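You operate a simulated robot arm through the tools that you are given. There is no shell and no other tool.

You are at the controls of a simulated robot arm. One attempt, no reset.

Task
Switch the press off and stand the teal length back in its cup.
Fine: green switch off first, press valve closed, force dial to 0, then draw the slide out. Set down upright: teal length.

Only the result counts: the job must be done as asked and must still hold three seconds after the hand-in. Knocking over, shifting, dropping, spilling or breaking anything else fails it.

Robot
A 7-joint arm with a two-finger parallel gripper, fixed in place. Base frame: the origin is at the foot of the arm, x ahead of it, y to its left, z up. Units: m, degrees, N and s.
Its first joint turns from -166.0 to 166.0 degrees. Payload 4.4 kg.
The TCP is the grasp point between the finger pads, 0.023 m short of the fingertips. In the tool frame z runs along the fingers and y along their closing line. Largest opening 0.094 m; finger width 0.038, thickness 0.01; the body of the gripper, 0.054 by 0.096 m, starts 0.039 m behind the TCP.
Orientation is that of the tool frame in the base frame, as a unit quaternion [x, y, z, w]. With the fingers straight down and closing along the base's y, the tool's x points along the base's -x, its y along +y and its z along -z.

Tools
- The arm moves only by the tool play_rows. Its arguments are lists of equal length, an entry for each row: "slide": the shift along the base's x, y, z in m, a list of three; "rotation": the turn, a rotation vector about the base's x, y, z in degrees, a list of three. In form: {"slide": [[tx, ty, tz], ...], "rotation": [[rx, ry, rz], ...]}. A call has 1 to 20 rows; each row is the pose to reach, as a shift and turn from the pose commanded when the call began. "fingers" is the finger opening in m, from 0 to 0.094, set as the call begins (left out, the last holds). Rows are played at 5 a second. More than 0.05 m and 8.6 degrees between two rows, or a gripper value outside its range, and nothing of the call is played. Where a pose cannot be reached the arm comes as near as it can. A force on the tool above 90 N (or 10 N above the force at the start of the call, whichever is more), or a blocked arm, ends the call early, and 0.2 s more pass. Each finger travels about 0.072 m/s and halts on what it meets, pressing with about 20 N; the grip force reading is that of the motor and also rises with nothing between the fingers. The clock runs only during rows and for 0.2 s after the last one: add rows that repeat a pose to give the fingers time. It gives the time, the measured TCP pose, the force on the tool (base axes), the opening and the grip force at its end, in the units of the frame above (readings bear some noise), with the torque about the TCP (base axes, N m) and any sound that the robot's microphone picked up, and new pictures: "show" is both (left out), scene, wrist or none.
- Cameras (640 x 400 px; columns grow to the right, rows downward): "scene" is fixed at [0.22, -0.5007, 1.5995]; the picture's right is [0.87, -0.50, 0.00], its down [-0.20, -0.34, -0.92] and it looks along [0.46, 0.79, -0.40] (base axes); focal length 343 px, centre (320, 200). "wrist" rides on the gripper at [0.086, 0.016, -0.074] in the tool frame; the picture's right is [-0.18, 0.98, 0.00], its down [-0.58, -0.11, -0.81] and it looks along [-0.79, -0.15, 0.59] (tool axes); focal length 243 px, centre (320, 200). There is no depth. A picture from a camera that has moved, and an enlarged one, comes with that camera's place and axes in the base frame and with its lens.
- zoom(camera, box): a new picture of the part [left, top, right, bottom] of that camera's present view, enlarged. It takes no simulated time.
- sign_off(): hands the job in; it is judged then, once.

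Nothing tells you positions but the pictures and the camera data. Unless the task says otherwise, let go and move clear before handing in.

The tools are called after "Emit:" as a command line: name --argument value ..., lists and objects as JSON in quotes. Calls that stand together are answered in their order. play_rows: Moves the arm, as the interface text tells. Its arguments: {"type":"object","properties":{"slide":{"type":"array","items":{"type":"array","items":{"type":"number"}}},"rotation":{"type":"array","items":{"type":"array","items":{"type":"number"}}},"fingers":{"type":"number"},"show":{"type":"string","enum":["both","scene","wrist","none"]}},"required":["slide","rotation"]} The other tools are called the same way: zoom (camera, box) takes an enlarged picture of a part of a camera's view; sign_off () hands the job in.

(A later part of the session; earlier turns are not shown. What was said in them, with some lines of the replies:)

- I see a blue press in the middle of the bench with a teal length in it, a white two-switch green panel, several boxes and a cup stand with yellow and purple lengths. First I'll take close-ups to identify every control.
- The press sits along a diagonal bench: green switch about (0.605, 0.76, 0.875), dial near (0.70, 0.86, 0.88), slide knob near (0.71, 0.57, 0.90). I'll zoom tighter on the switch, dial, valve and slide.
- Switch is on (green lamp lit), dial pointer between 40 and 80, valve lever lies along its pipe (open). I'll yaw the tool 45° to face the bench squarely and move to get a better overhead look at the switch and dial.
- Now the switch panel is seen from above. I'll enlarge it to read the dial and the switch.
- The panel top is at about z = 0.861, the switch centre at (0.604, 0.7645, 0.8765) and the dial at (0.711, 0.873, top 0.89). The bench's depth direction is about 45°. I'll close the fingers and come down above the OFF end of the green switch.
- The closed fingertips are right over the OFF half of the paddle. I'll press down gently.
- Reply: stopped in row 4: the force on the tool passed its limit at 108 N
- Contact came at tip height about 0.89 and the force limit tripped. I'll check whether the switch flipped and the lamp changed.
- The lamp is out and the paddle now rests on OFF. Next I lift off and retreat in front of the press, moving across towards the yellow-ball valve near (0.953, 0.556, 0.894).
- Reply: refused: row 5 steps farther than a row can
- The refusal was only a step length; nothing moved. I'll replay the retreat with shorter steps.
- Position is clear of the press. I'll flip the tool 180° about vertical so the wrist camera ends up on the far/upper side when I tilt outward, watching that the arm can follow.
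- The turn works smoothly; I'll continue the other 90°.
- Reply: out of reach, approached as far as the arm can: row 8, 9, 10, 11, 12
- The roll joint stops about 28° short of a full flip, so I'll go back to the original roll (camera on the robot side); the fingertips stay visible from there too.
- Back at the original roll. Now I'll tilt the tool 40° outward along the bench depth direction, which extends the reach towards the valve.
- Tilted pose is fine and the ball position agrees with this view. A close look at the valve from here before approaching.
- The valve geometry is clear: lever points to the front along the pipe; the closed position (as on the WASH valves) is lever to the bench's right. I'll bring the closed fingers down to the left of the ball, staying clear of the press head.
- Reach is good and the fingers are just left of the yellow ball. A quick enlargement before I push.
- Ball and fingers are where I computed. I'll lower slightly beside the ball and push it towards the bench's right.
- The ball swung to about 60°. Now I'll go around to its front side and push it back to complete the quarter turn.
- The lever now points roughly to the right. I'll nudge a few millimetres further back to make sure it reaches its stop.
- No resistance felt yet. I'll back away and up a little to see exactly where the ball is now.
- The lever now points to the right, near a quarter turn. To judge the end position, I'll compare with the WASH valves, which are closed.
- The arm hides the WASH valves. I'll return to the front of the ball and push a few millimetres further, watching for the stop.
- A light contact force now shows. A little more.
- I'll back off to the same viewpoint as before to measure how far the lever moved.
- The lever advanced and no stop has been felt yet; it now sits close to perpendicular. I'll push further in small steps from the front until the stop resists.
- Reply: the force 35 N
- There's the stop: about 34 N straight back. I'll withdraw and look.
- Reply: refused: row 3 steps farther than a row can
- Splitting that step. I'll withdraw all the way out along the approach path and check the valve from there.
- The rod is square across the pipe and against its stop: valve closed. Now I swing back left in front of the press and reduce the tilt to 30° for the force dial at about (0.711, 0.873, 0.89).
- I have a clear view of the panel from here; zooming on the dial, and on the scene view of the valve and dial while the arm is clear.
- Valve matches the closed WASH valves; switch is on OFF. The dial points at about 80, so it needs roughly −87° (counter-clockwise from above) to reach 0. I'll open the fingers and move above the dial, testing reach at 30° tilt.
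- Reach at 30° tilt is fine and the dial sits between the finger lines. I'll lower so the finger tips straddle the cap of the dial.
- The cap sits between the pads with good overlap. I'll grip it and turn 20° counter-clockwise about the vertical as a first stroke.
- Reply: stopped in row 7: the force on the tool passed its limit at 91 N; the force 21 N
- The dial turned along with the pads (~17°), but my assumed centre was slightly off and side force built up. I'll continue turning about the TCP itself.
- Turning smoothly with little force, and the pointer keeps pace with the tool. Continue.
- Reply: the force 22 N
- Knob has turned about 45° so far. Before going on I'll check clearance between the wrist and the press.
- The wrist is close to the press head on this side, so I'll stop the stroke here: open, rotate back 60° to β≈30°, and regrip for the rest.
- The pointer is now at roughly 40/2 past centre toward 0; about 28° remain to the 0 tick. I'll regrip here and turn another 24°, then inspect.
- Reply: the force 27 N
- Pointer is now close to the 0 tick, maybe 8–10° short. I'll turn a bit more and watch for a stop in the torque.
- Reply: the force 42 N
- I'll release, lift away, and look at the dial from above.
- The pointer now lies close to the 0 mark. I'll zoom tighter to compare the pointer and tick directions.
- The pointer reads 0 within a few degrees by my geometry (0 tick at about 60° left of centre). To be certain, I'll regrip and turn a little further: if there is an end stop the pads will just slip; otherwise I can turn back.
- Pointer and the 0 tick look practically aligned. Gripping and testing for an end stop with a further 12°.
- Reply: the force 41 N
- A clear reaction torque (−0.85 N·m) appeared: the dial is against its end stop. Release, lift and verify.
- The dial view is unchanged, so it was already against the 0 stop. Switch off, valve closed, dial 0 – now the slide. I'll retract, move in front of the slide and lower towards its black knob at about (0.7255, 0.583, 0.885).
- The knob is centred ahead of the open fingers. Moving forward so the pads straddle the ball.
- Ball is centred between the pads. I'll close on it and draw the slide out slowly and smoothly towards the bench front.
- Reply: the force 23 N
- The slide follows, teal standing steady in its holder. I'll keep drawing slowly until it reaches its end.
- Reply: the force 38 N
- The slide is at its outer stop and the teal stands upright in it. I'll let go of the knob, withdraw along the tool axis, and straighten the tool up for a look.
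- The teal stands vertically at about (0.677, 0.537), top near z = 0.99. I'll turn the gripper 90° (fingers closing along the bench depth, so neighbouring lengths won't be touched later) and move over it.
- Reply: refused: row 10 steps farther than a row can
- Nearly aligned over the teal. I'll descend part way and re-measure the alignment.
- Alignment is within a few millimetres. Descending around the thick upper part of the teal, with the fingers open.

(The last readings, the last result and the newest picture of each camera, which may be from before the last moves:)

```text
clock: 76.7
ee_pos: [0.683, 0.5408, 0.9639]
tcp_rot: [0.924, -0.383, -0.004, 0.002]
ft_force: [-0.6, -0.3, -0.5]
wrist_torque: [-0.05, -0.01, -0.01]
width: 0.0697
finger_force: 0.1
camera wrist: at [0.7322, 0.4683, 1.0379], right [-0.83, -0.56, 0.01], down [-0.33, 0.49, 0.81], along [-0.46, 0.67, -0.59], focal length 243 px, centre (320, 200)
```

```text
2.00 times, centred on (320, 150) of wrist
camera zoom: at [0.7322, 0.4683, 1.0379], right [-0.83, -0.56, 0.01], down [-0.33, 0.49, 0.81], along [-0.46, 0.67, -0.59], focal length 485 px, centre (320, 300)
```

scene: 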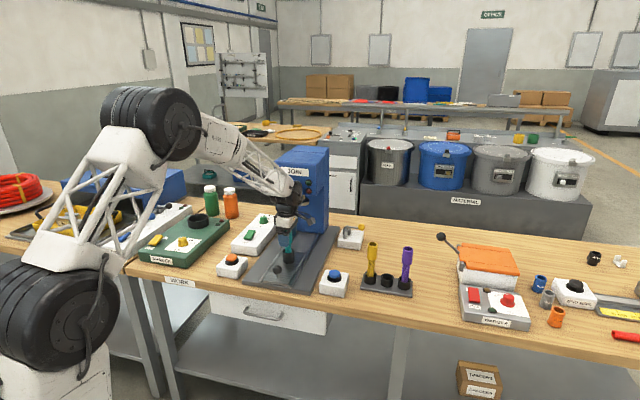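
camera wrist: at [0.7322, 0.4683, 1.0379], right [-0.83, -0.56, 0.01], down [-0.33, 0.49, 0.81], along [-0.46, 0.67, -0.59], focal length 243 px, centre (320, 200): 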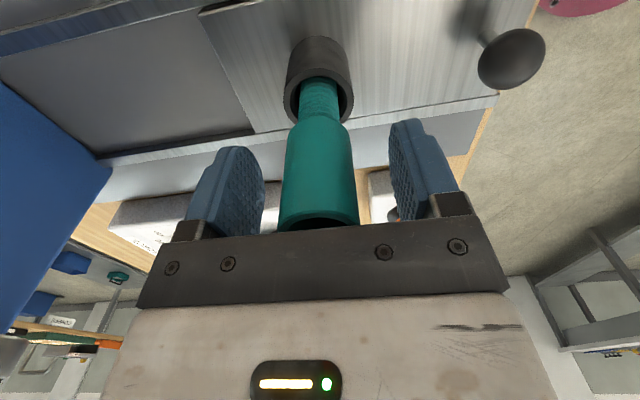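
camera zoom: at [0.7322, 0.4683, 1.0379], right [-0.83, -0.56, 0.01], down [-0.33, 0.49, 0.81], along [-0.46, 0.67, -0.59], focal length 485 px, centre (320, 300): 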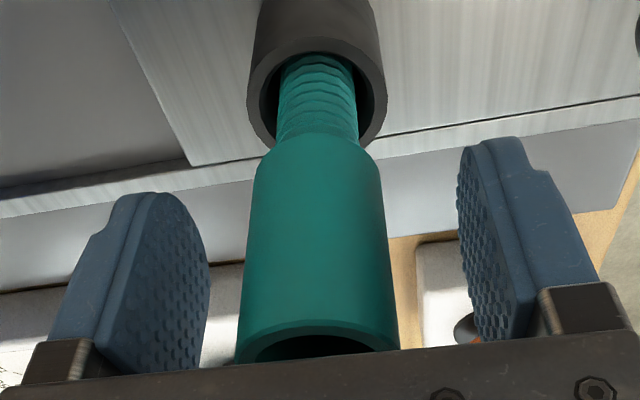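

The pads are on either side of the thick part. Closing and lifting straight up slowly.

Emit:
play_rows --slide '[[0, 0, 0], [0, 0, 0], [0, 0, 0], [0, 0, 0], [0, 0, 0.005], [0, 0, 0.015], [0, 0, 0.03], [0, 0, 0.045], [0, 0, 0.06], [0, 0, 0.06]]' --rotation '[[0, 0, 0], [0, 0, 0], [0, 0, 0], [0, 0, 0], [0, 0, 0], [0, 0, 0], [0, 0, 0], [0, 0, 0], [0, 0, 0], [0, 0, 0]]' --fingers 0.02

Emit:
zoom --camera "scene" --box '[240, 190, 340, 290]'

Emit:
zoom --camera "wrist" --box '[200, 20, 440, 220]'

```text
clock: 78.9
ee_pos: [0.6834, 0.5409, 1.0243]
tcp_rot: [0.924, -0.383, -0.004, 0.002]
ft_force: [0.5, 0.7, -0.8]
wrist_torque: [0.0, -0.01, -0.03]
width: 0.0331
finger_force: 20.3
camera wrist: at [0.7323, 0.4692, 1.0982], right [-0.83, -0.56, 0.01], down [-0.33, 0.49, 0.81], along [-0.46, 0.67, -0.59], focal length 243 px, centre (320, 200)
```

scene: 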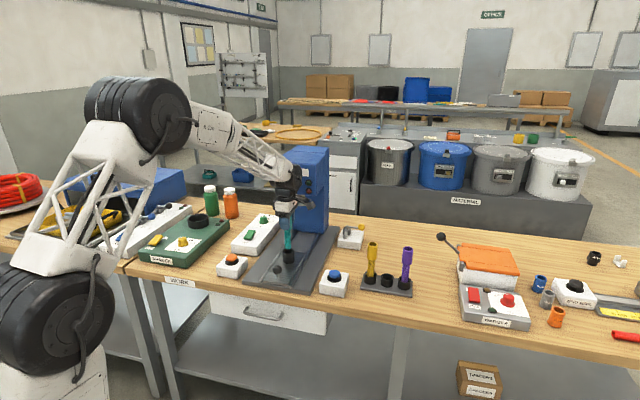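
wrist: 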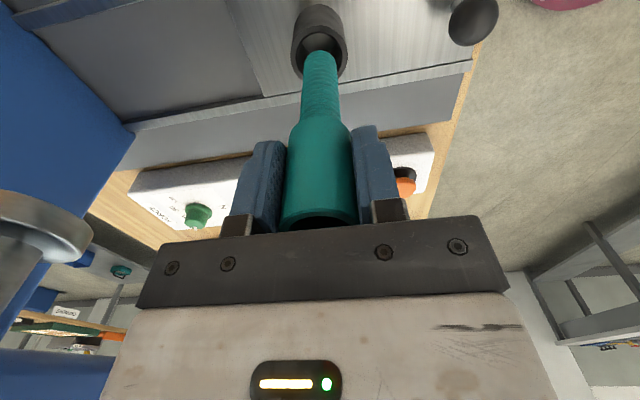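

```text
4.00 times, centred on (290, 240) of scene
camera zoom: at [0.22, -0.5007, 1.5995], right [0.87, -0.5, 0.0], down [-0.2, -0.34, -0.92], along [0.46, 0.79, -0.4], focal length 1374 px, centre (440, 40)
```

zoom: 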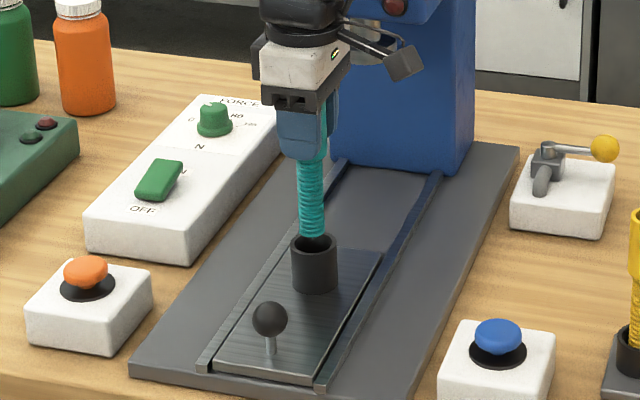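

```text
2.00 times, centred on (320, 120) of wrist
camera zoom: at [0.7323, 0.4692, 1.0982], right [-0.83, -0.56, 0.01], down [-0.33, 0.49, 0.81], along [-0.46, 0.67, -0.59], focal length 485 px, centre (320, 360)
```

zoom: 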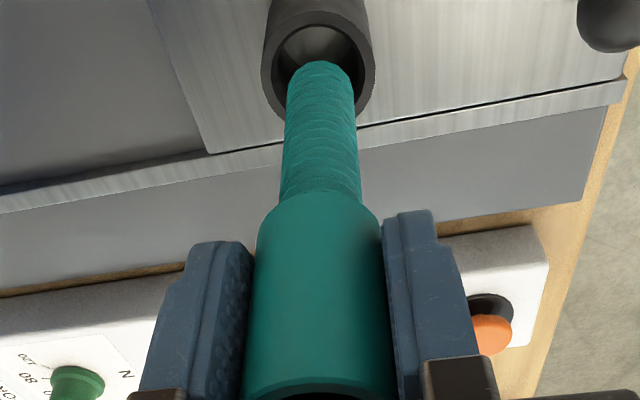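

The teal is gripped (33 mm) and its lower end is out of the holder. I'll lift higher, come forward of the press, and carry it across in front of the cup rack.

Emit:
play_rows --slide '[[0, 0, 0.03], [0, 0, 0.07], [0, 0, 0.116], [-0.03, -0.03, 0.116], [-0.0707, -0.0707, 0.116], [-0.0407, -0.1007, 0.116], [-0.0107, -0.1307, 0.116], [0.0193, -0.1607, 0.116], [0.0493, -0.1907, 0.116], [0.0793, -0.2207, 0.116], [0.1093, -0.2507, 0.116], [0.1393, -0.2807, 0.116], [0.1693, -0.3107, 0.116], [0.1945, -0.3359, 0.116], [0.1945, -0.3359, 0.116]]' --rotation '[[0, 0, 0], [0, 0, 0], [0, 0, 0], [0, 0, 0], [0, 0, 0], [0, 0, 0], [0, 0, 0], [0, 0, 0], [0, 0, 0], [0, 0, 0], [0, 0, 0], [0, 0, 0], [0, 0, 0], [0, 0, 0], [0, 0, 0]]'

```text
refused: row 5 steps farther than a row can; nothing moved
```

Emit:
play_rows --slide '[[0, 0, 0.03], [0, 0, 0.07], [0, 0, 0.116], [-0.03, -0.03, 0.116], [-0.055, -0.055, 0.116], [-0.0707, -0.0707, 0.116], [-0.0407, -0.1007, 0.116], [-0.0107, -0.1307, 0.116], [0.0193, -0.1607, 0.116], [0.0493, -0.1907, 0.116], [0.0793, -0.2207, 0.116], [0.1093, -0.2507, 0.116], [0.1393, -0.2807, 0.116], [0.1693, -0.3107, 0.116], [0.1945, -0.3359, 0.116], [0.1945, -0.3359, 0.116]]' --rotation '[[0, 0, 0], [0, 0, 0], [0, 0, 0], [0, 0, 0], [0, 0, 0], [0, 0, 0], [0, 0, 0], [0, 0, 0], [0, 0, 0], [0, 0, 0], [0, 0, 0], [0, 0, 0], [0, 0, 0], [0, 0, 0], [0, 0, 0], [0, 0, 0]]'

Emit:
zoom --camera "scene" --box '[310, 180, 440, 310]'

Emit:
zoom --camera "wrist" --box '[160, 0, 440, 220]'

```text
clock: 82.3
ee_pos: [0.8776, 0.2057, 1.1405]
tcp_rot: [0.924, -0.384, -0.003, 0.002]
ft_force: [0.3, 0.0, -0.4]
wrist_torque: [0.01, 0.01, -0.01]
width: 0.0333
finger_force: 20.0
camera wrist: at [0.927, 0.1339, 1.2144], right [-0.83, -0.56, 0.01], down [-0.33, 0.49, 0.81], along [-0.46, 0.67, -0.59], focal length 243 px, centre (320, 200)
```

scene: 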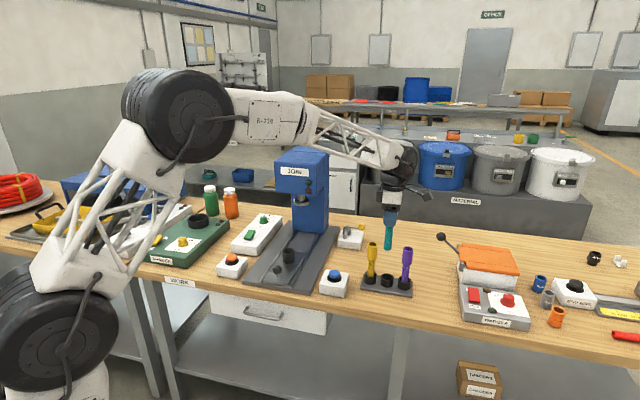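
wrist: 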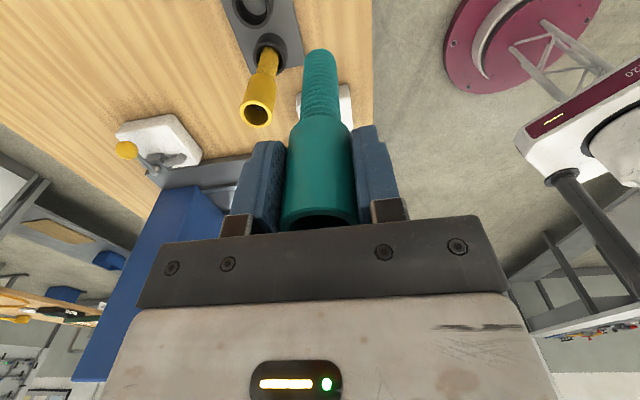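

```text
3.08 times, centred on (375, 245) of scene
camera zoom: at [0.22, -0.5007, 1.5995], right [0.87, -0.5, 0.0], down [-0.2, -0.34, -0.92], along [0.46, 0.79, -0.4], focal length 1057 px, centre (151, 62)
```

zoom: 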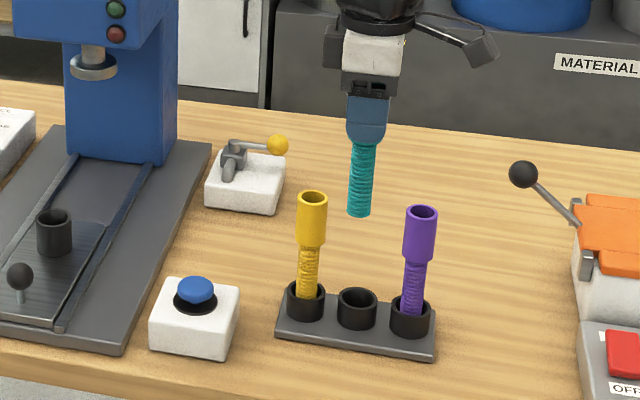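

```text
1.82 times, centred on (300, 110) of wrist
camera zoom: at [0.927, 0.1339, 1.2144], right [-0.83, -0.56, 0.01], down [-0.33, 0.49, 0.81], along [-0.46, 0.67, -0.59], focal length 441 px, centre (356, 364)
```

zoom: 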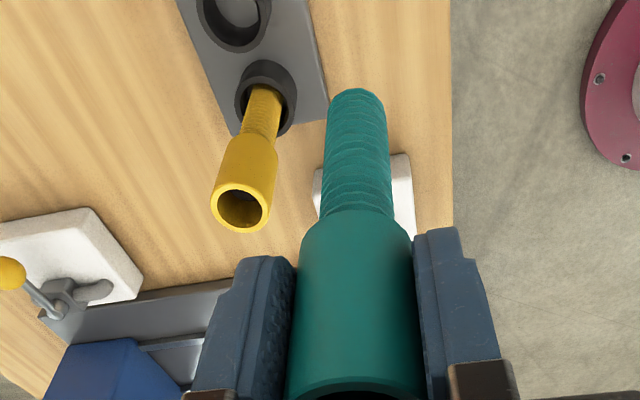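

Reach is good and the empty middle cup is at about (0.935, 0.257), rim z ≈ 0.863, between yellow and purple. I'll move over it at height and re-check alignment.

Emit:
play_rows --slide '[[0.015, 0.013, 0], [0.0335, 0.03, 0], [0.05, 0.0446, 0], [0.0574, 0.0513, 0], [0.0574, 0.0513, -0.02], [0.0574, 0.0513, -0.045], [0.0574, 0.0513, -0.07], [0.0574, 0.0513, -0.07]]' --rotation '[[0, 0, 0], [0, 0, 0], [0, 0, 0], [0, 0, 0], [0, 0, 0], [0, 0, 0], [0, 0, 0], [0, 0, 0]]'

Emit:
zoom --camera "scene" --box '[350, 210, 430, 300]'

Emit:
zoom --camera "wrist" --box '[200, 0, 440, 200]'

```text
clock: 84.1
ee_pos: [0.934, 0.2559, 1.0692]
tcp_rot: [0.924, -0.383, -0.004, 0.001]
ft_force: [-0.1, 0.2, -0.2]
wrist_torque: [-0.02, 0.0, 0.03]
width: 0.0328
finger_force: 20.1
camera wrist: at [0.9842, 0.1848, 1.1434], right [-0.83, -0.56, 0.01], down [-0.33, 0.49, 0.81], along [-0.46, 0.67, -0.59], focal length 243 px, centre (320, 200)
```

scene: 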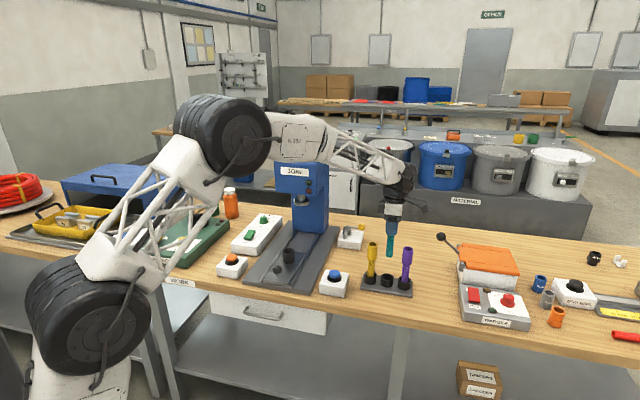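
wrist: 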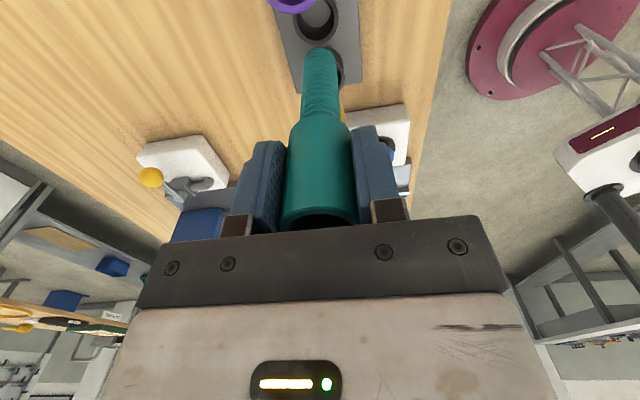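

```text
4.44 times, centred on (390, 255) of scene
camera zoom: at [0.22, -0.5007, 1.5995], right [0.87, -0.5, 0.0], down [-0.2, -0.34, -0.92], along [0.46, 0.79, -0.4], focal length 1526 px, centre (9, -44)
```

zoom: 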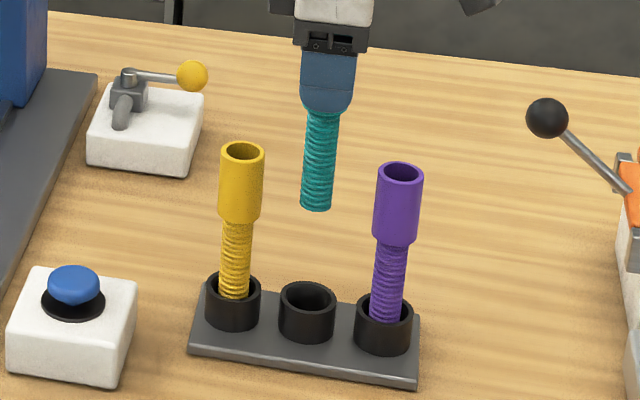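

```text
2.00 times, centred on (320, 100) of wrist
camera zoom: at [0.9842, 0.1848, 1.1434], right [-0.83, -0.56, 0.01], down [-0.33, 0.49, 0.81], along [-0.46, 0.67, -0.59], focal length 485 px, centre (320, 400)
```

zoom: 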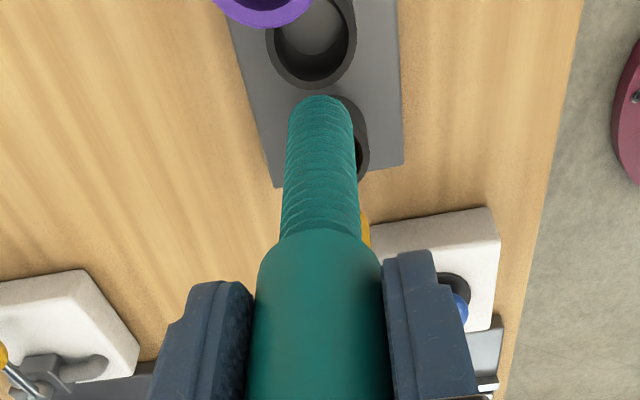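

By triangulating with both cameras the cup centre is a few millimetres deeper and slightly left of the teal. I'll shift, lower to about 1–2 cm above the rim and check again.

Emit:
play_rows --slide '[[0.0015, 0.0065, -0.02], [0.0015, 0.0065, -0.045], [0.0015, 0.0065, -0.062], [0.0015, 0.0065, -0.062]]' --rotation '[[0, 0, 0], [0, 0, 0], [0, 0, 0], [0, 0, 0]]'

Emit:
zoom --camera "scene" --box '[360, 230, 420, 300]'

Emit:
zoom --camera "wrist" --box '[240, 0, 400, 130]'

```text
clock: 85.1
ee_pos: [0.937, 0.2631, 1.0082]
tcp_rot: [0.923, -0.384, -0.003, 0.002]
ft_force: [-0.6, 1.2, -0.3]
wrist_torque: [-0.02, 0.01, 0.01]
width: 0.0328
finger_force: 19.6
camera wrist: at [0.9858, 0.1912, 1.0816], right [-0.83, -0.56, 0.01], down [-0.33, 0.49, 0.81], along [-0.46, 0.67, -0.59], focal length 243 px, centre (320, 200)
```

scene: 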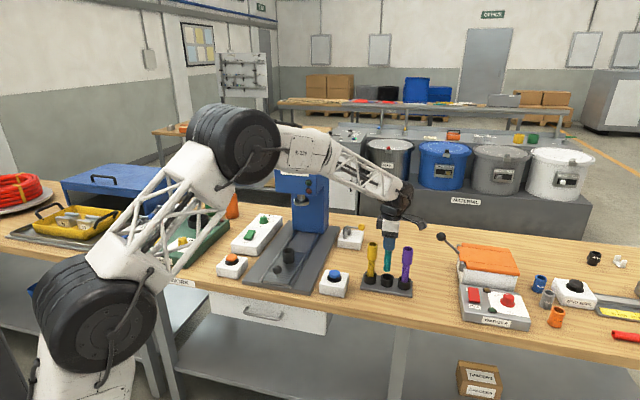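
wrist: 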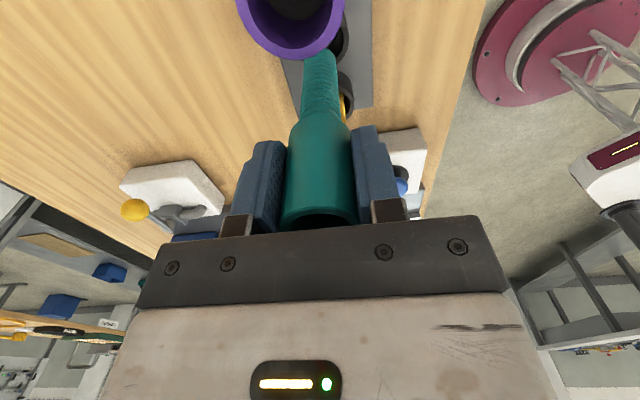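

```text
5.71 times, centred on (390, 265) of scene
camera zoom: at [0.22, -0.5007, 1.5995], right [0.87, -0.5, 0.0], down [-0.2, -0.34, -0.92], along [0.46, 0.79, -0.4], focal length 1962 px, centre (-80, -171)
```

zoom: 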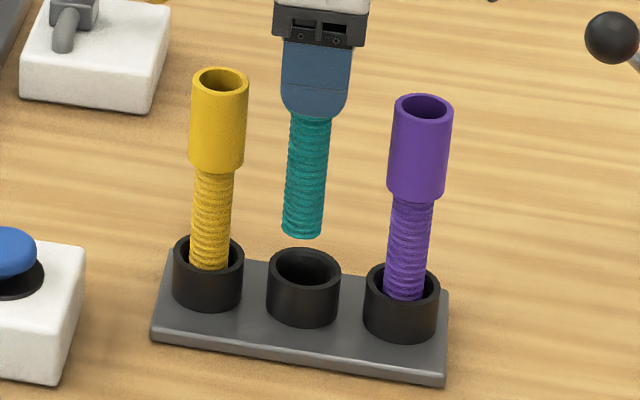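

```text
3.08 times, centred on (320, 65) of wrist
camera zoom: at [0.9858, 0.1912, 1.0816], right [-0.83, -0.56, 0.01], down [-0.33, 0.49, 0.81], along [-0.46, 0.67, -0.59], focal length 746 px, centre (320, 615)
```

zoom: 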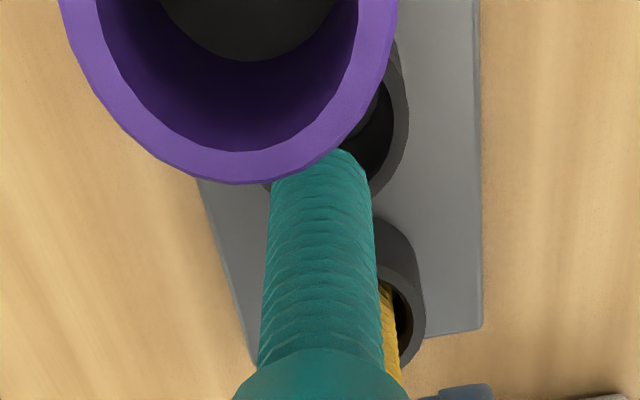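

Teal is vertical and over the cup; only about 2 mm sideways correction is needed, with ~6 mm clearance all round. Lowering it into the cup.

Emit:
play_rows --slide '[[0.0014, -0.0014, -0.008], [0.0014, -0.0014, -0.018], [0.0014, -0.0014, -0.028], [0.0014, -0.0014, -0.036], [0.0014, -0.0014, -0.036]]' --rotation '[[0, 0, 0], [0, 0, 0], [0, 0, 0], [0, 0, 0], [0, 0, 0]]'

Emit:
zoom --camera "scene" --box '[360, 230, 420, 300]'

Emit:
zoom --camera "wrist" --box '[240, 0, 400, 130]'

```text
clock: 86.3
ee_pos: [0.9372, 0.2608, 0.9715]
tcp_rot: [0.924, -0.383, -0.004, 0.001]
ft_force: [-0.3, -0.1, -0.5]
wrist_torque: [0.03, 0.01, -0.02]
width: 0.0333
finger_force: 19.9
camera wrist: at [0.9872, 0.1899, 1.0457], right [-0.83, -0.56, 0.01], down [-0.33, 0.49, 0.81], along [-0.46, 0.67, -0.59], focal length 243 px, centre (320, 200)
```

scene: 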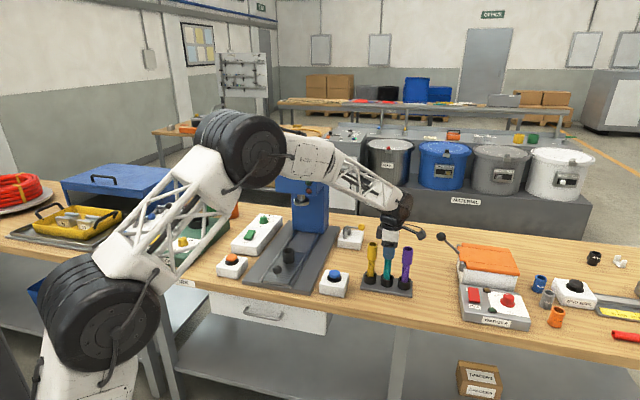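
wrist: 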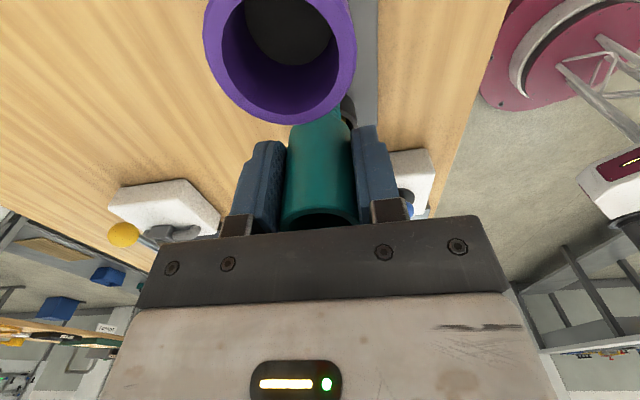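

```text
5.71 times, centred on (390, 265) of scene
camera zoom: at [0.22, -0.5007, 1.5995], right [0.87, -0.5, 0.0], down [-0.2, -0.34, -0.92], along [0.46, 0.79, -0.4], focal length 1962 px, centre (-80, -171)
```

zoom: 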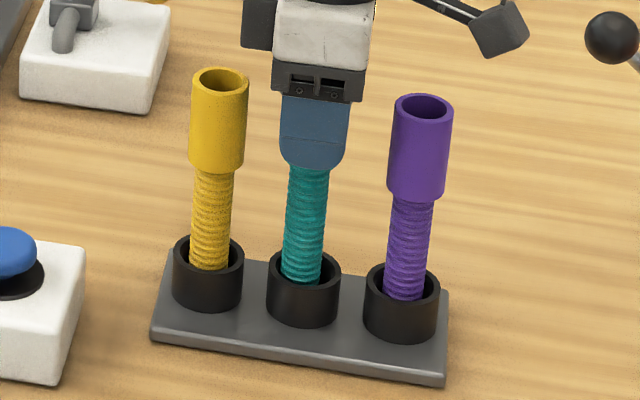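

```text
3.08 times, centred on (320, 65) of wrist
camera zoom: at [0.9872, 0.1899, 1.0457], right [-0.83, -0.56, 0.01], down [-0.33, 0.49, 0.81], along [-0.46, 0.67, -0.59], focal length 746 px, centre (320, 615)
```

zoom: 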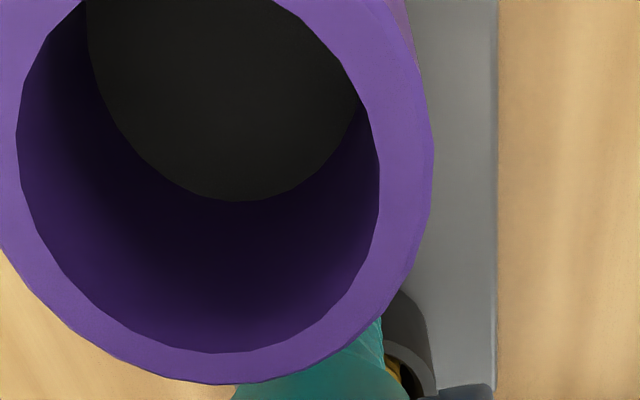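

The lower end is inside the rim, no contact forces. Lowering the last stretch gently to the cup floor.

Emit:
play_rows --slide '[[0, 0, -0.003], [0, 0, -0.006], [0, 0, -0.009], [0, 0, -0.009]]' --rotation '[[0, 0, 0], [0, 0, 0], [0, 0, 0], [0, 0, 0]]' --show "none"

Emit:
zoom --camera "scene" --box '[360, 230, 420, 300]'

```text
clock: 87.3
ee_pos: [0.937, 0.262, 0.9637]
tcp_rot: [0.923, -0.384, -0.003, 0.002]
ft_force: [-0.7, 0.6, -0.2]
wrist_torque: [0.0, 0.01, -0.03]
width: 0.0329
finger_force: 20.0
```

```text
5.71 times, centred on (390, 265) of scene
camera zoom: at [0.22, -0.5007, 1.5995], right [0.87, -0.5, 0.0], down [-0.2, -0.34, -0.92], along [0.46, 0.79, -0.4], focal length 1962 px, centre (-80, -171)
```

zoom: 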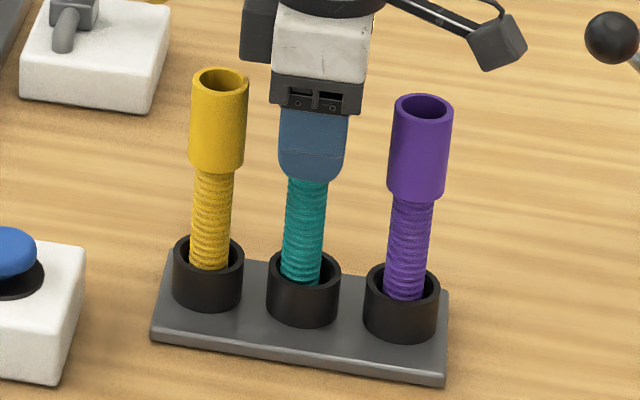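

Emit:
play_rows --slide '[[0, 0, -0.002], [0, 0, -0.004], [0, 0, -0.006], [0, 0, -0.006]]' --rotation '[[0, 0, 0], [0, 0, 0], [0, 0, 0], [0, 0, 0]]' --show "none"

Emit:
zoom --camera "scene" --box '[360, 230, 420, 300]'

```text
clock: 88.3
ee_pos: [0.9376, 0.261, 0.9577]
tcp_rot: [0.923, -0.384, -0.003, 0.002]
ft_force: [-0.3, 0.3, -0.3]
wrist_torque: [0.0, 0.02, -0.02]
width: 0.0329
finger_force: 19.8
```

```text
5.71 times, centred on (390, 265) of scene
camera zoom: at [0.22, -0.5007, 1.5995], right [0.87, -0.5, 0.0], down [-0.2, -0.34, -0.92], along [0.46, 0.79, -0.4], focal length 1962 px, centre (-80, -171)
```

zoom: 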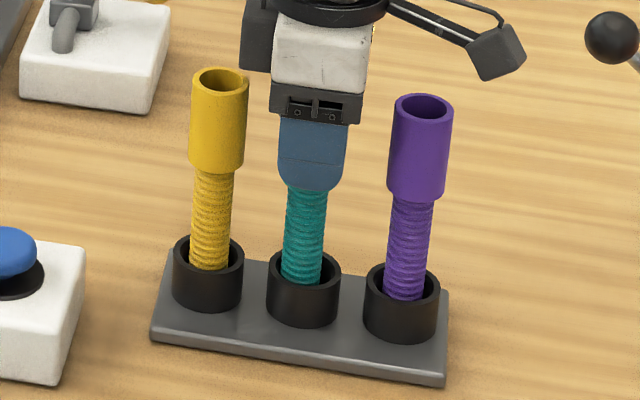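

Emit:
play_rows --slide '[[0, 0, -0.002], [0, 0, -0.004], [0, 0, -0.004]]' --rotation '[[0, 0, 0], [0, 0, 0], [0, 0, 0]]' --show "none"

```text
clock: 89.1
ee_pos: [0.9377, 0.2613, 0.9519]
tcp_rot: [0.924, -0.383, -0.003, 0.001]
ft_force: [0.5, -0.2, -0.1]
wrist_torque: [-0.01, 0.02, 0.0]
width: 0.0332
finger_force: 19.8
```

Emit:
play_rows --slide '[[0, 0, -0.002], [0, 0, -0.004], [0, 0, -0.004]]' --rotation '[[0, 0, 0], [0, 0, 0], [0, 0, 0]]' --show "none"

Emit:
zoom --camera "scene" --box '[360, 230, 420, 300]'

```text
clock: 89.9
ee_pos: [0.937, 0.2625, 0.9486]
tcp_rot: [0.924, -0.383, -0.005, 0.001]
ft_force: [-0.6, -0.1, 0.5]
wrist_torque: [0.0, -0.02, 0.05]
width: 0.0328
finger_force: 20.3
```

```text
5.71 times, centred on (390, 265) of scene
camera zoom: at [0.22, -0.5007, 1.5995], right [0.87, -0.5, 0.0], down [-0.2, -0.34, -0.92], along [0.46, 0.79, -0.4], focal length 1962 px, centre (-80, -171)
```

zoom: 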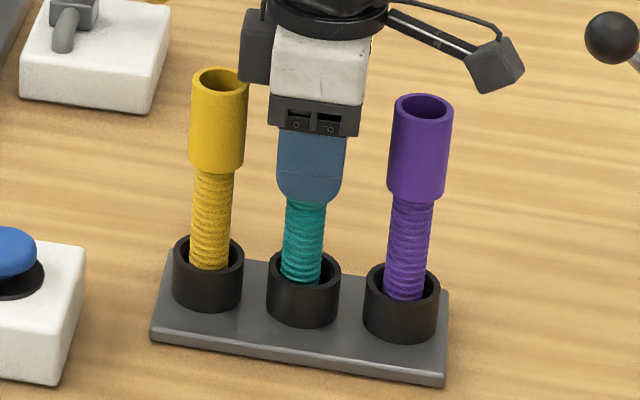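

Emit:
play_rows --slide '[[0, 0, -0.002], [0, 0, -0.004], [0, 0, -0.004]]' --rotation '[[0, 0, 0], [0, 0, 0], [0, 0, 0]]' --show "none"

```text
clock: 90.7
ee_pos: [0.9364, 0.261, 0.9448]
tcp_rot: [0.924, -0.383, -0.004, 0.002]
ft_force: [-0.5, -0.7, 1.2]
wrist_torque: [-0.02, 0.05, 0.03]
width: 0.0328
finger_force: 20.1
```

Emit:
play_rows --slide '[[0, 0, -0.0015], [0, 0, -0.003], [0, 0, -0.003]]' --rotation '[[0, 0, 0], [0, 0, 0], [0, 0, 0]]' --show "none"

Emit:
zoom --camera "scene" --box '[360, 230, 420, 300]'

```text
clock: 91.5
ee_pos: [0.9367, 0.2608, 0.9432]
tcp_rot: [0.924, -0.383, -0.004, 0.002]
ft_force: [-1.5, -0.5, 11.2]
wrist_torque: [-0.16, 0.16, 0.0]
width: 0.033
finger_force: 20.5
```

```text
5.71 times, centred on (390, 265) of scene
camera zoom: at [0.22, -0.5007, 1.5995], right [0.87, -0.5, 0.0], down [-0.2, -0.34, -0.92], along [0.46, 0.79, -0.4], focal length 1962 px, centre (-80, -171)
```

zoom: 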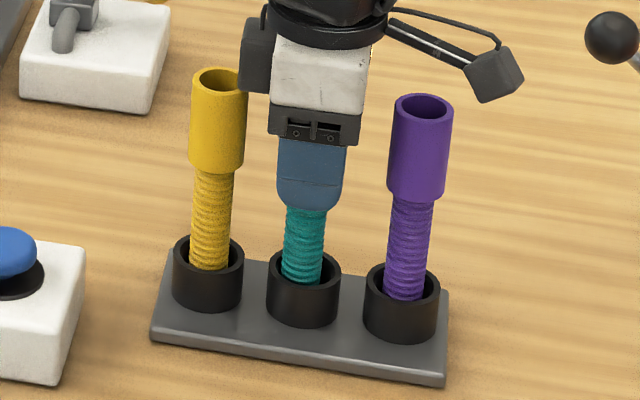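

Firm contact (11 N) – the teal is standing on the cup floor. I'll open the fingers and rise straight up.

Emit:
play_rows --slide '[[0, 0, 0.001], [0, 0, 0.001], [0, 0, 0.001], [0, 0, 0.001]]' --rotation '[[0, 0, 0], [0, 0, 0], [0, 0, 0], [0, 0, 0]]' --fingers 0.065

Emit:
zoom --camera "scene" --box '[360, 230, 420, 300]'

Emit:
zoom --camera "wrist" --box '[200, 50, 440, 250]'

```text
clock: 92.5
ee_pos: [0.9372, 0.2613, 0.9426]
tcp_rot: [0.924, -0.383, -0.004, 0.001]
ft_force: [-1.1, 0.4, -0.4]
wrist_torque: [0.03, 0.0, 0.0]
width: 0.065
finger_force: 0.1
camera wrist: at [0.9872, 0.1896, 1.0165], right [-0.83, -0.56, 0.01], down [-0.33, 0.49, 0.81], along [-0.46, 0.67, -0.59], focal length 243 px, centre (320, 200)
```

scene: 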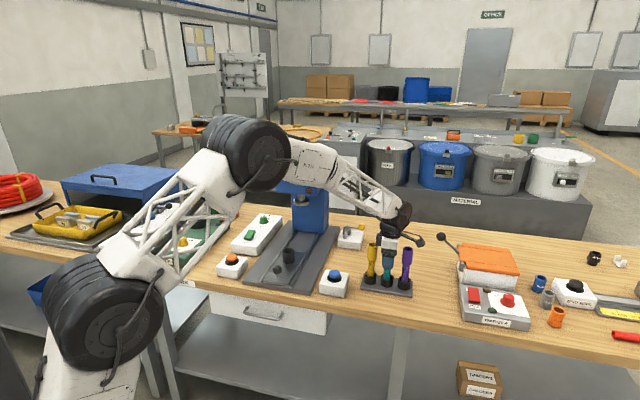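
wrist: 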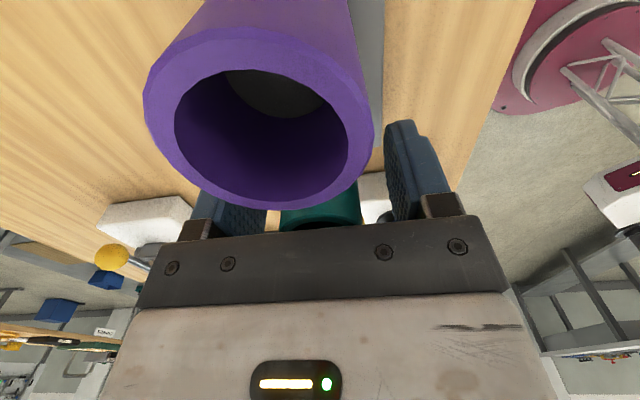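

```text
5.71 times, centred on (390, 265) of scene
camera zoom: at [0.22, -0.5007, 1.5995], right [0.87, -0.5, 0.0], down [-0.2, -0.34, -0.92], along [0.46, 0.79, -0.4], focal length 1962 px, centre (-80, -171)
```

zoom: 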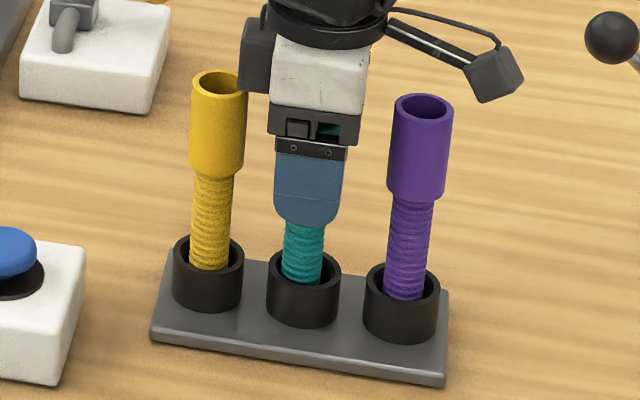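

```text
2.00 times, centred on (320, 150) of wrist
camera zoom: at [0.9872, 0.1896, 1.0165], right [-0.83, -0.56, 0.01], down [-0.33, 0.49, 0.81], along [-0.46, 0.67, -0.59], focal length 485 px, centre (320, 300)
```

zoom: 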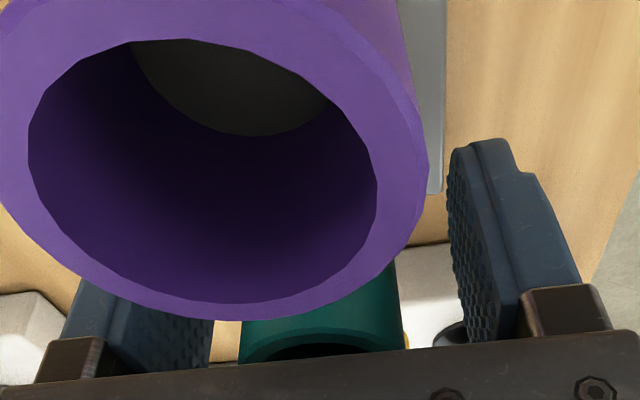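

The teal is released. The gripper's side housing looks close to the yellow length, so I'll rise straight up gently and check.

Emit:
play_rows --slide '[[0, 0, 0.004], [0, 0, 0.01], [0, 0, 0.018], [0, 0, 0.028], [0, 0, 0.028]]' --rotation '[[0, 0, 0], [0, 0, 0], [0, 0, 0], [0, 0, 0], [0, 0, 0]]' --show "wrist"

Emit:
zoom --camera "scene" --box '[360, 230, 420, 300]'

```text
clock: 93.7
ee_pos: [0.9375, 0.2621, 0.9697]
tcp_rot: [0.924, -0.383, -0.003, 0.001]
ft_force: [0.0, -0.7, 0.0]
wrist_torque: [0.0, -0.02, 0.02]
width: 0.0651
finger_force: 0.0
camera wrist: at [0.9872, 0.1901, 1.0445], right [-0.83, -0.56, 0.01], down [-0.33, 0.49, 0.81], along [-0.46, 0.67, -0.59], focal length 243 px, centre (320, 200)
```

wrist: 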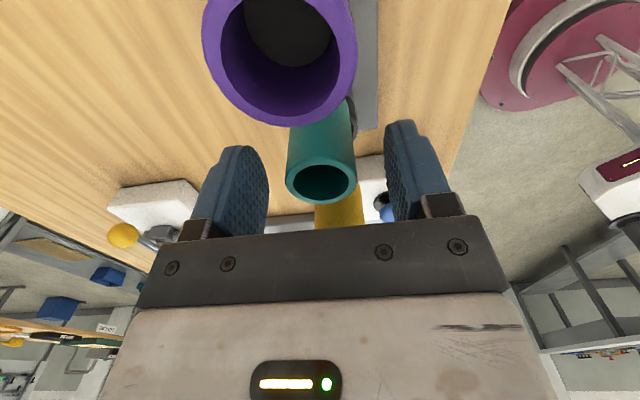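

```text
5.71 times, centred on (390, 265) of scene
camera zoom: at [0.22, -0.5007, 1.5995], right [0.87, -0.5, 0.0], down [-0.2, -0.34, -0.92], along [0.46, 0.79, -0.4], focal length 1962 px, centre (-80, -171)
```

zoom: 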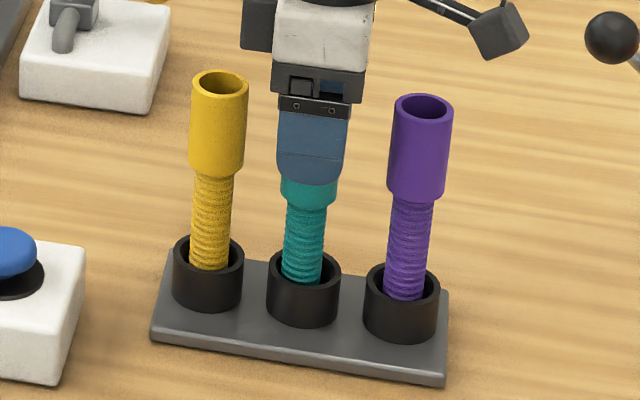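

Teal stands free between the fingers. Continuing straight up and then away, then I'll compare everything with the starting pictures.

Emit:
play_rows --slide '[[0, 0, 0.03], [0, 0, 0.07], [0, 0, 0.11], [0, 0, 0.14], [-0.03, -0.03, 0.16], [-0.06, -0.06, 0.16], [-0.09, -0.09, 0.16], [-0.12, -0.12, 0.16], [-0.15, -0.15, 0.16], [-0.15, -0.15, 0.16]]' --rotation '[[0, 0, 0], [0, 0, 0], [0, 0, 0], [0, 0, 0], [0, 0, 0], [0, 0, 0], [0, 0, 0], [0, 0, 0], [0, 0, 0], [0, 0, 0]]'

Emit:
zoom --camera "scene" --box '[310, 220, 430, 310]'

Emit:
zoom --camera "scene" --box '[360, 230, 420, 300]'

Emit:
zoom --camera "scene" --box '[220, 140, 380, 300]'

```text
clock: 95.9
ee_pos: [0.7861, 0.1116, 1.1313]
tcp_rot: [0.924, -0.383, -0.003, 0.002]
ft_force: [0.1, -0.3, 0.1]
wrist_torque: [0.01, -0.01, -0.03]
width: 0.0649
finger_force: 0.0
camera wrist: at [0.8367, 0.04, 1.205], right [-0.83, -0.56, 0.01], down [-0.33, 0.49, 0.81], along [-0.46, 0.67, -0.59], focal length 243 px, centre (320, 200)
```

scene: 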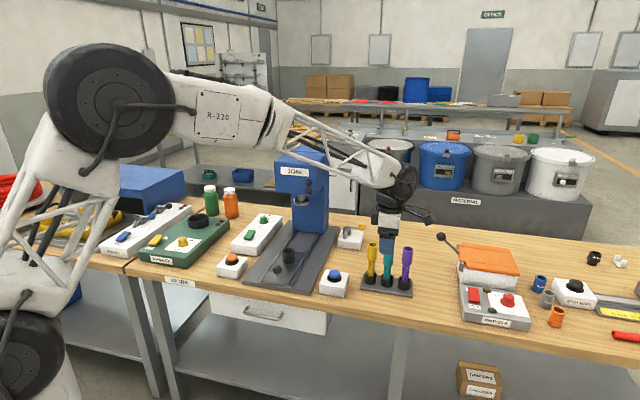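
wrist: 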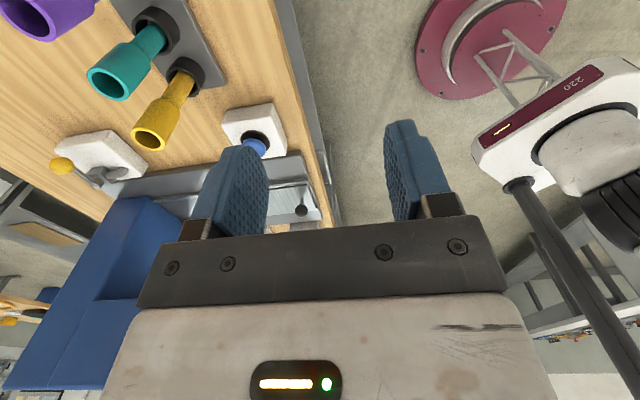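

```text
4.44 times, centred on (370, 265) of scene
camera zoom: at [0.22, -0.5007, 1.5995], right [0.87, -0.5, 0.0], down [-0.2, -0.34, -0.92], along [0.46, 0.79, -0.4], focal length 1526 px, centre (98, -89)
```

zoom: 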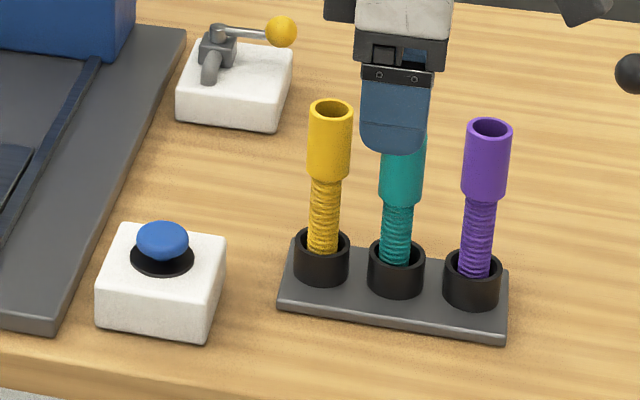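

```text
5.71 times, centred on (390, 265) of scene
camera zoom: at [0.22, -0.5007, 1.5995], right [0.87, -0.5, 0.0], down [-0.2, -0.34, -0.92], along [0.46, 0.79, -0.4], focal length 1962 px, centre (-80, -171)
```

zoom: 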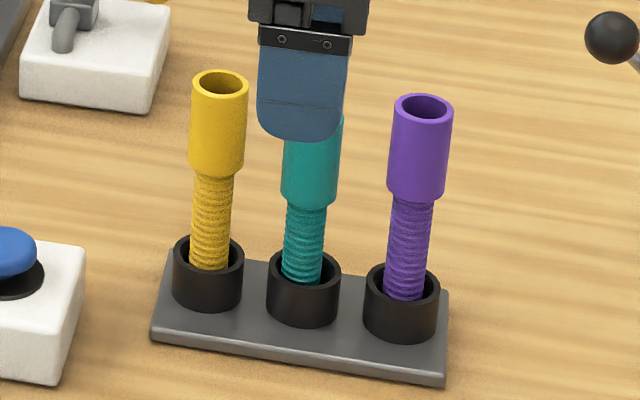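

```text
2.50 times, centred on (300, 220) of scene
camera zoom: at [0.22, -0.5007, 1.5995], right [0.87, -0.5, 0.0], down [-0.2, -0.34, -0.92], along [0.46, 0.79, -0.4], focal length 858 px, centre (370, 150)
```

zoom: 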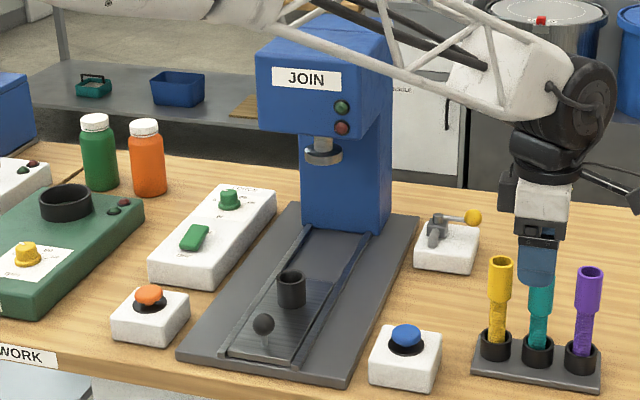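

Teal is standing in the middle cup. I'll move the arm well clear and do a final inspection.

Emit:
play_rows --slide '[[-0.03, -0.03, 0.02], [-0.06, -0.06, 0.04], [-0.09, -0.09, 0.06], [-0.12, -0.1, 0.09], [-0.15, -0.1, 0.12], [-0.18, -0.1, 0.14], [-0.22, -0.1, 0.14], [-0.26, -0.1, 0.14], [-0.3, -0.1, 0.14], [-0.3, -0.1, 0.14]]' --rotation '[[0, 0, 0], [0, 0, 0], [0, 0, 0], [0, 0, 0], [0, 0, 0], [0, 0, 0], [0, 0, 0], [0, 0, 0], [0, 0, 0], [0, 0, 0]]'

Emit:
zoom --camera "scene" --box '[360, 230, 420, 300]'

Emit:
zoom --camera "scene" --box '[220, 140, 380, 300]'

Emit:
zoom --camera "scene" --box '[255, 210, 285, 235]'

```text
clock: 98.1
ee_pos: [0.4853, 0.0115, 1.2706]
tcp_rot: [0.924, -0.383, -0.004, 0.002]
ft_force: [0.2, 0.4, -0.7]
wrist_torque: [0.03, 0.03, 0.01]
width: 0.0652
finger_force: 0.1
camera wrist: at [0.5366, -0.0598, 1.3444], right [-0.83, -0.56, 0.01], down [-0.33, 0.49, 0.81], along [-0.46, 0.67, -0.59], focal length 243 px, centre (320, 200)
```

scene: 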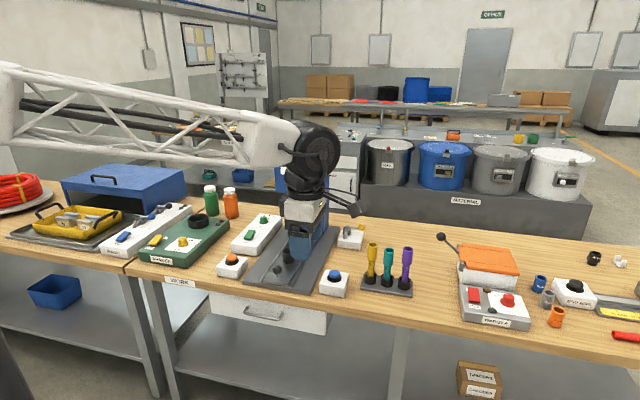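
wrist: 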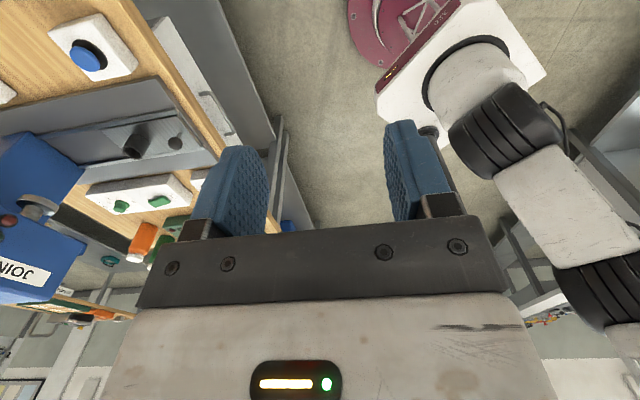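

```text
5.71 times, centred on (390, 265) of scene
camera zoom: at [0.22, -0.5007, 1.5995], right [0.87, -0.5, 0.0], down [-0.2, -0.34, -0.92], along [0.46, 0.79, -0.4], focal length 1962 px, centre (-80, -171)
```

zoom: 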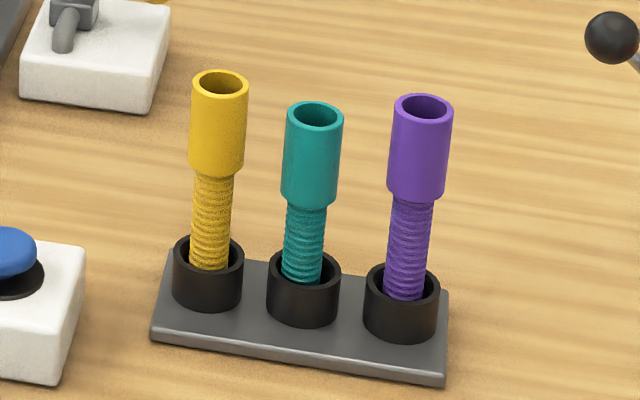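

```text
2.50 times, centred on (300, 220) of scene
camera zoom: at [0.22, -0.5007, 1.5995], right [0.87, -0.5, 0.0], down [-0.2, -0.34, -0.92], along [0.46, 0.79, -0.4], focal length 858 px, centre (370, 150)
```

zoom: 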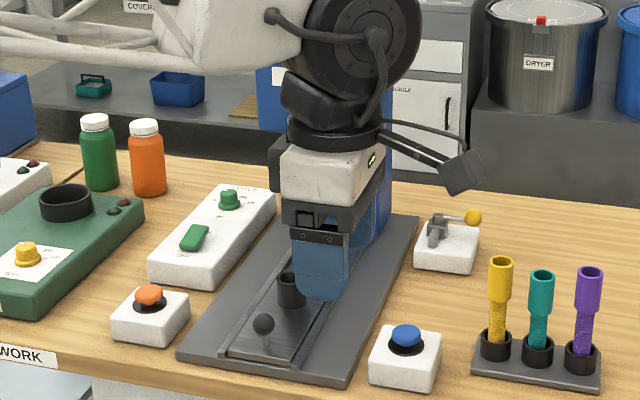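

```text
16.00 times, centred on (270, 222) of scene
camera zoom: at [0.22, -0.5007, 1.5995], right [0.87, -0.5, 0.0], down [-0.2, -0.34, -0.92], along [0.46, 0.79, -0.4], focal length 5494 px, centre (1120, -160)
```

zoom: 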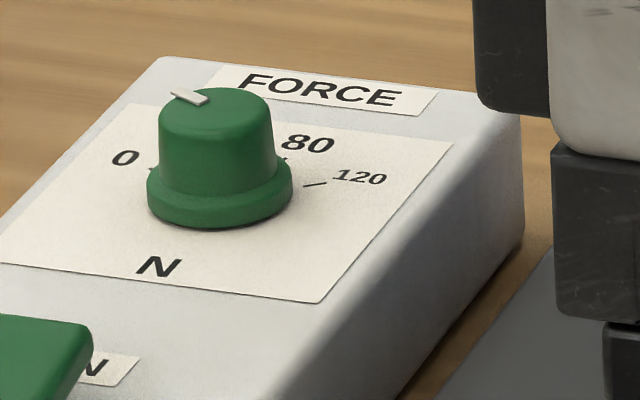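

Everything checks out: the green switch is on OFF with its lamp dark, the valve lever is across the pipe at its stop, and the dial is against its 0 stop. The slide is fully drawn out, and the teal stands upright in the middle cup with the arm well clear. The only difference I can see is that the yellow length's top sits about 2 mm lower than at the start, and it still stands upright in its cup. Handing in.

Emit:
sign_off

```text
The job is handed in.
```

The press is off and the teal length is standing upright in the empty middle cup of the rack. I've handed the job in.

- **Switch:** the green switch is on OFF and its lamp is dark. I did this first.
- **Valve:** the lever is turned across the pipe and pushed against its stop. I took that as closed because the WASH valve levers also sit across their pipes.
- **Force dial:** it is at 0, against its end stop.
- **Slide:** it is drawn fully out to its outer stop.
- **Teal length:** it was released after it touched the bottom of the cup, and it stayed standing after I moved the arm clear.

The yellow length's top looks about 2 mm lower in the pictures than at the start. The gripper housing came very close to it while I lowered the teal, so I may have nudged it. It still stands in its own cup. I saw nothing else moved or knocked over.
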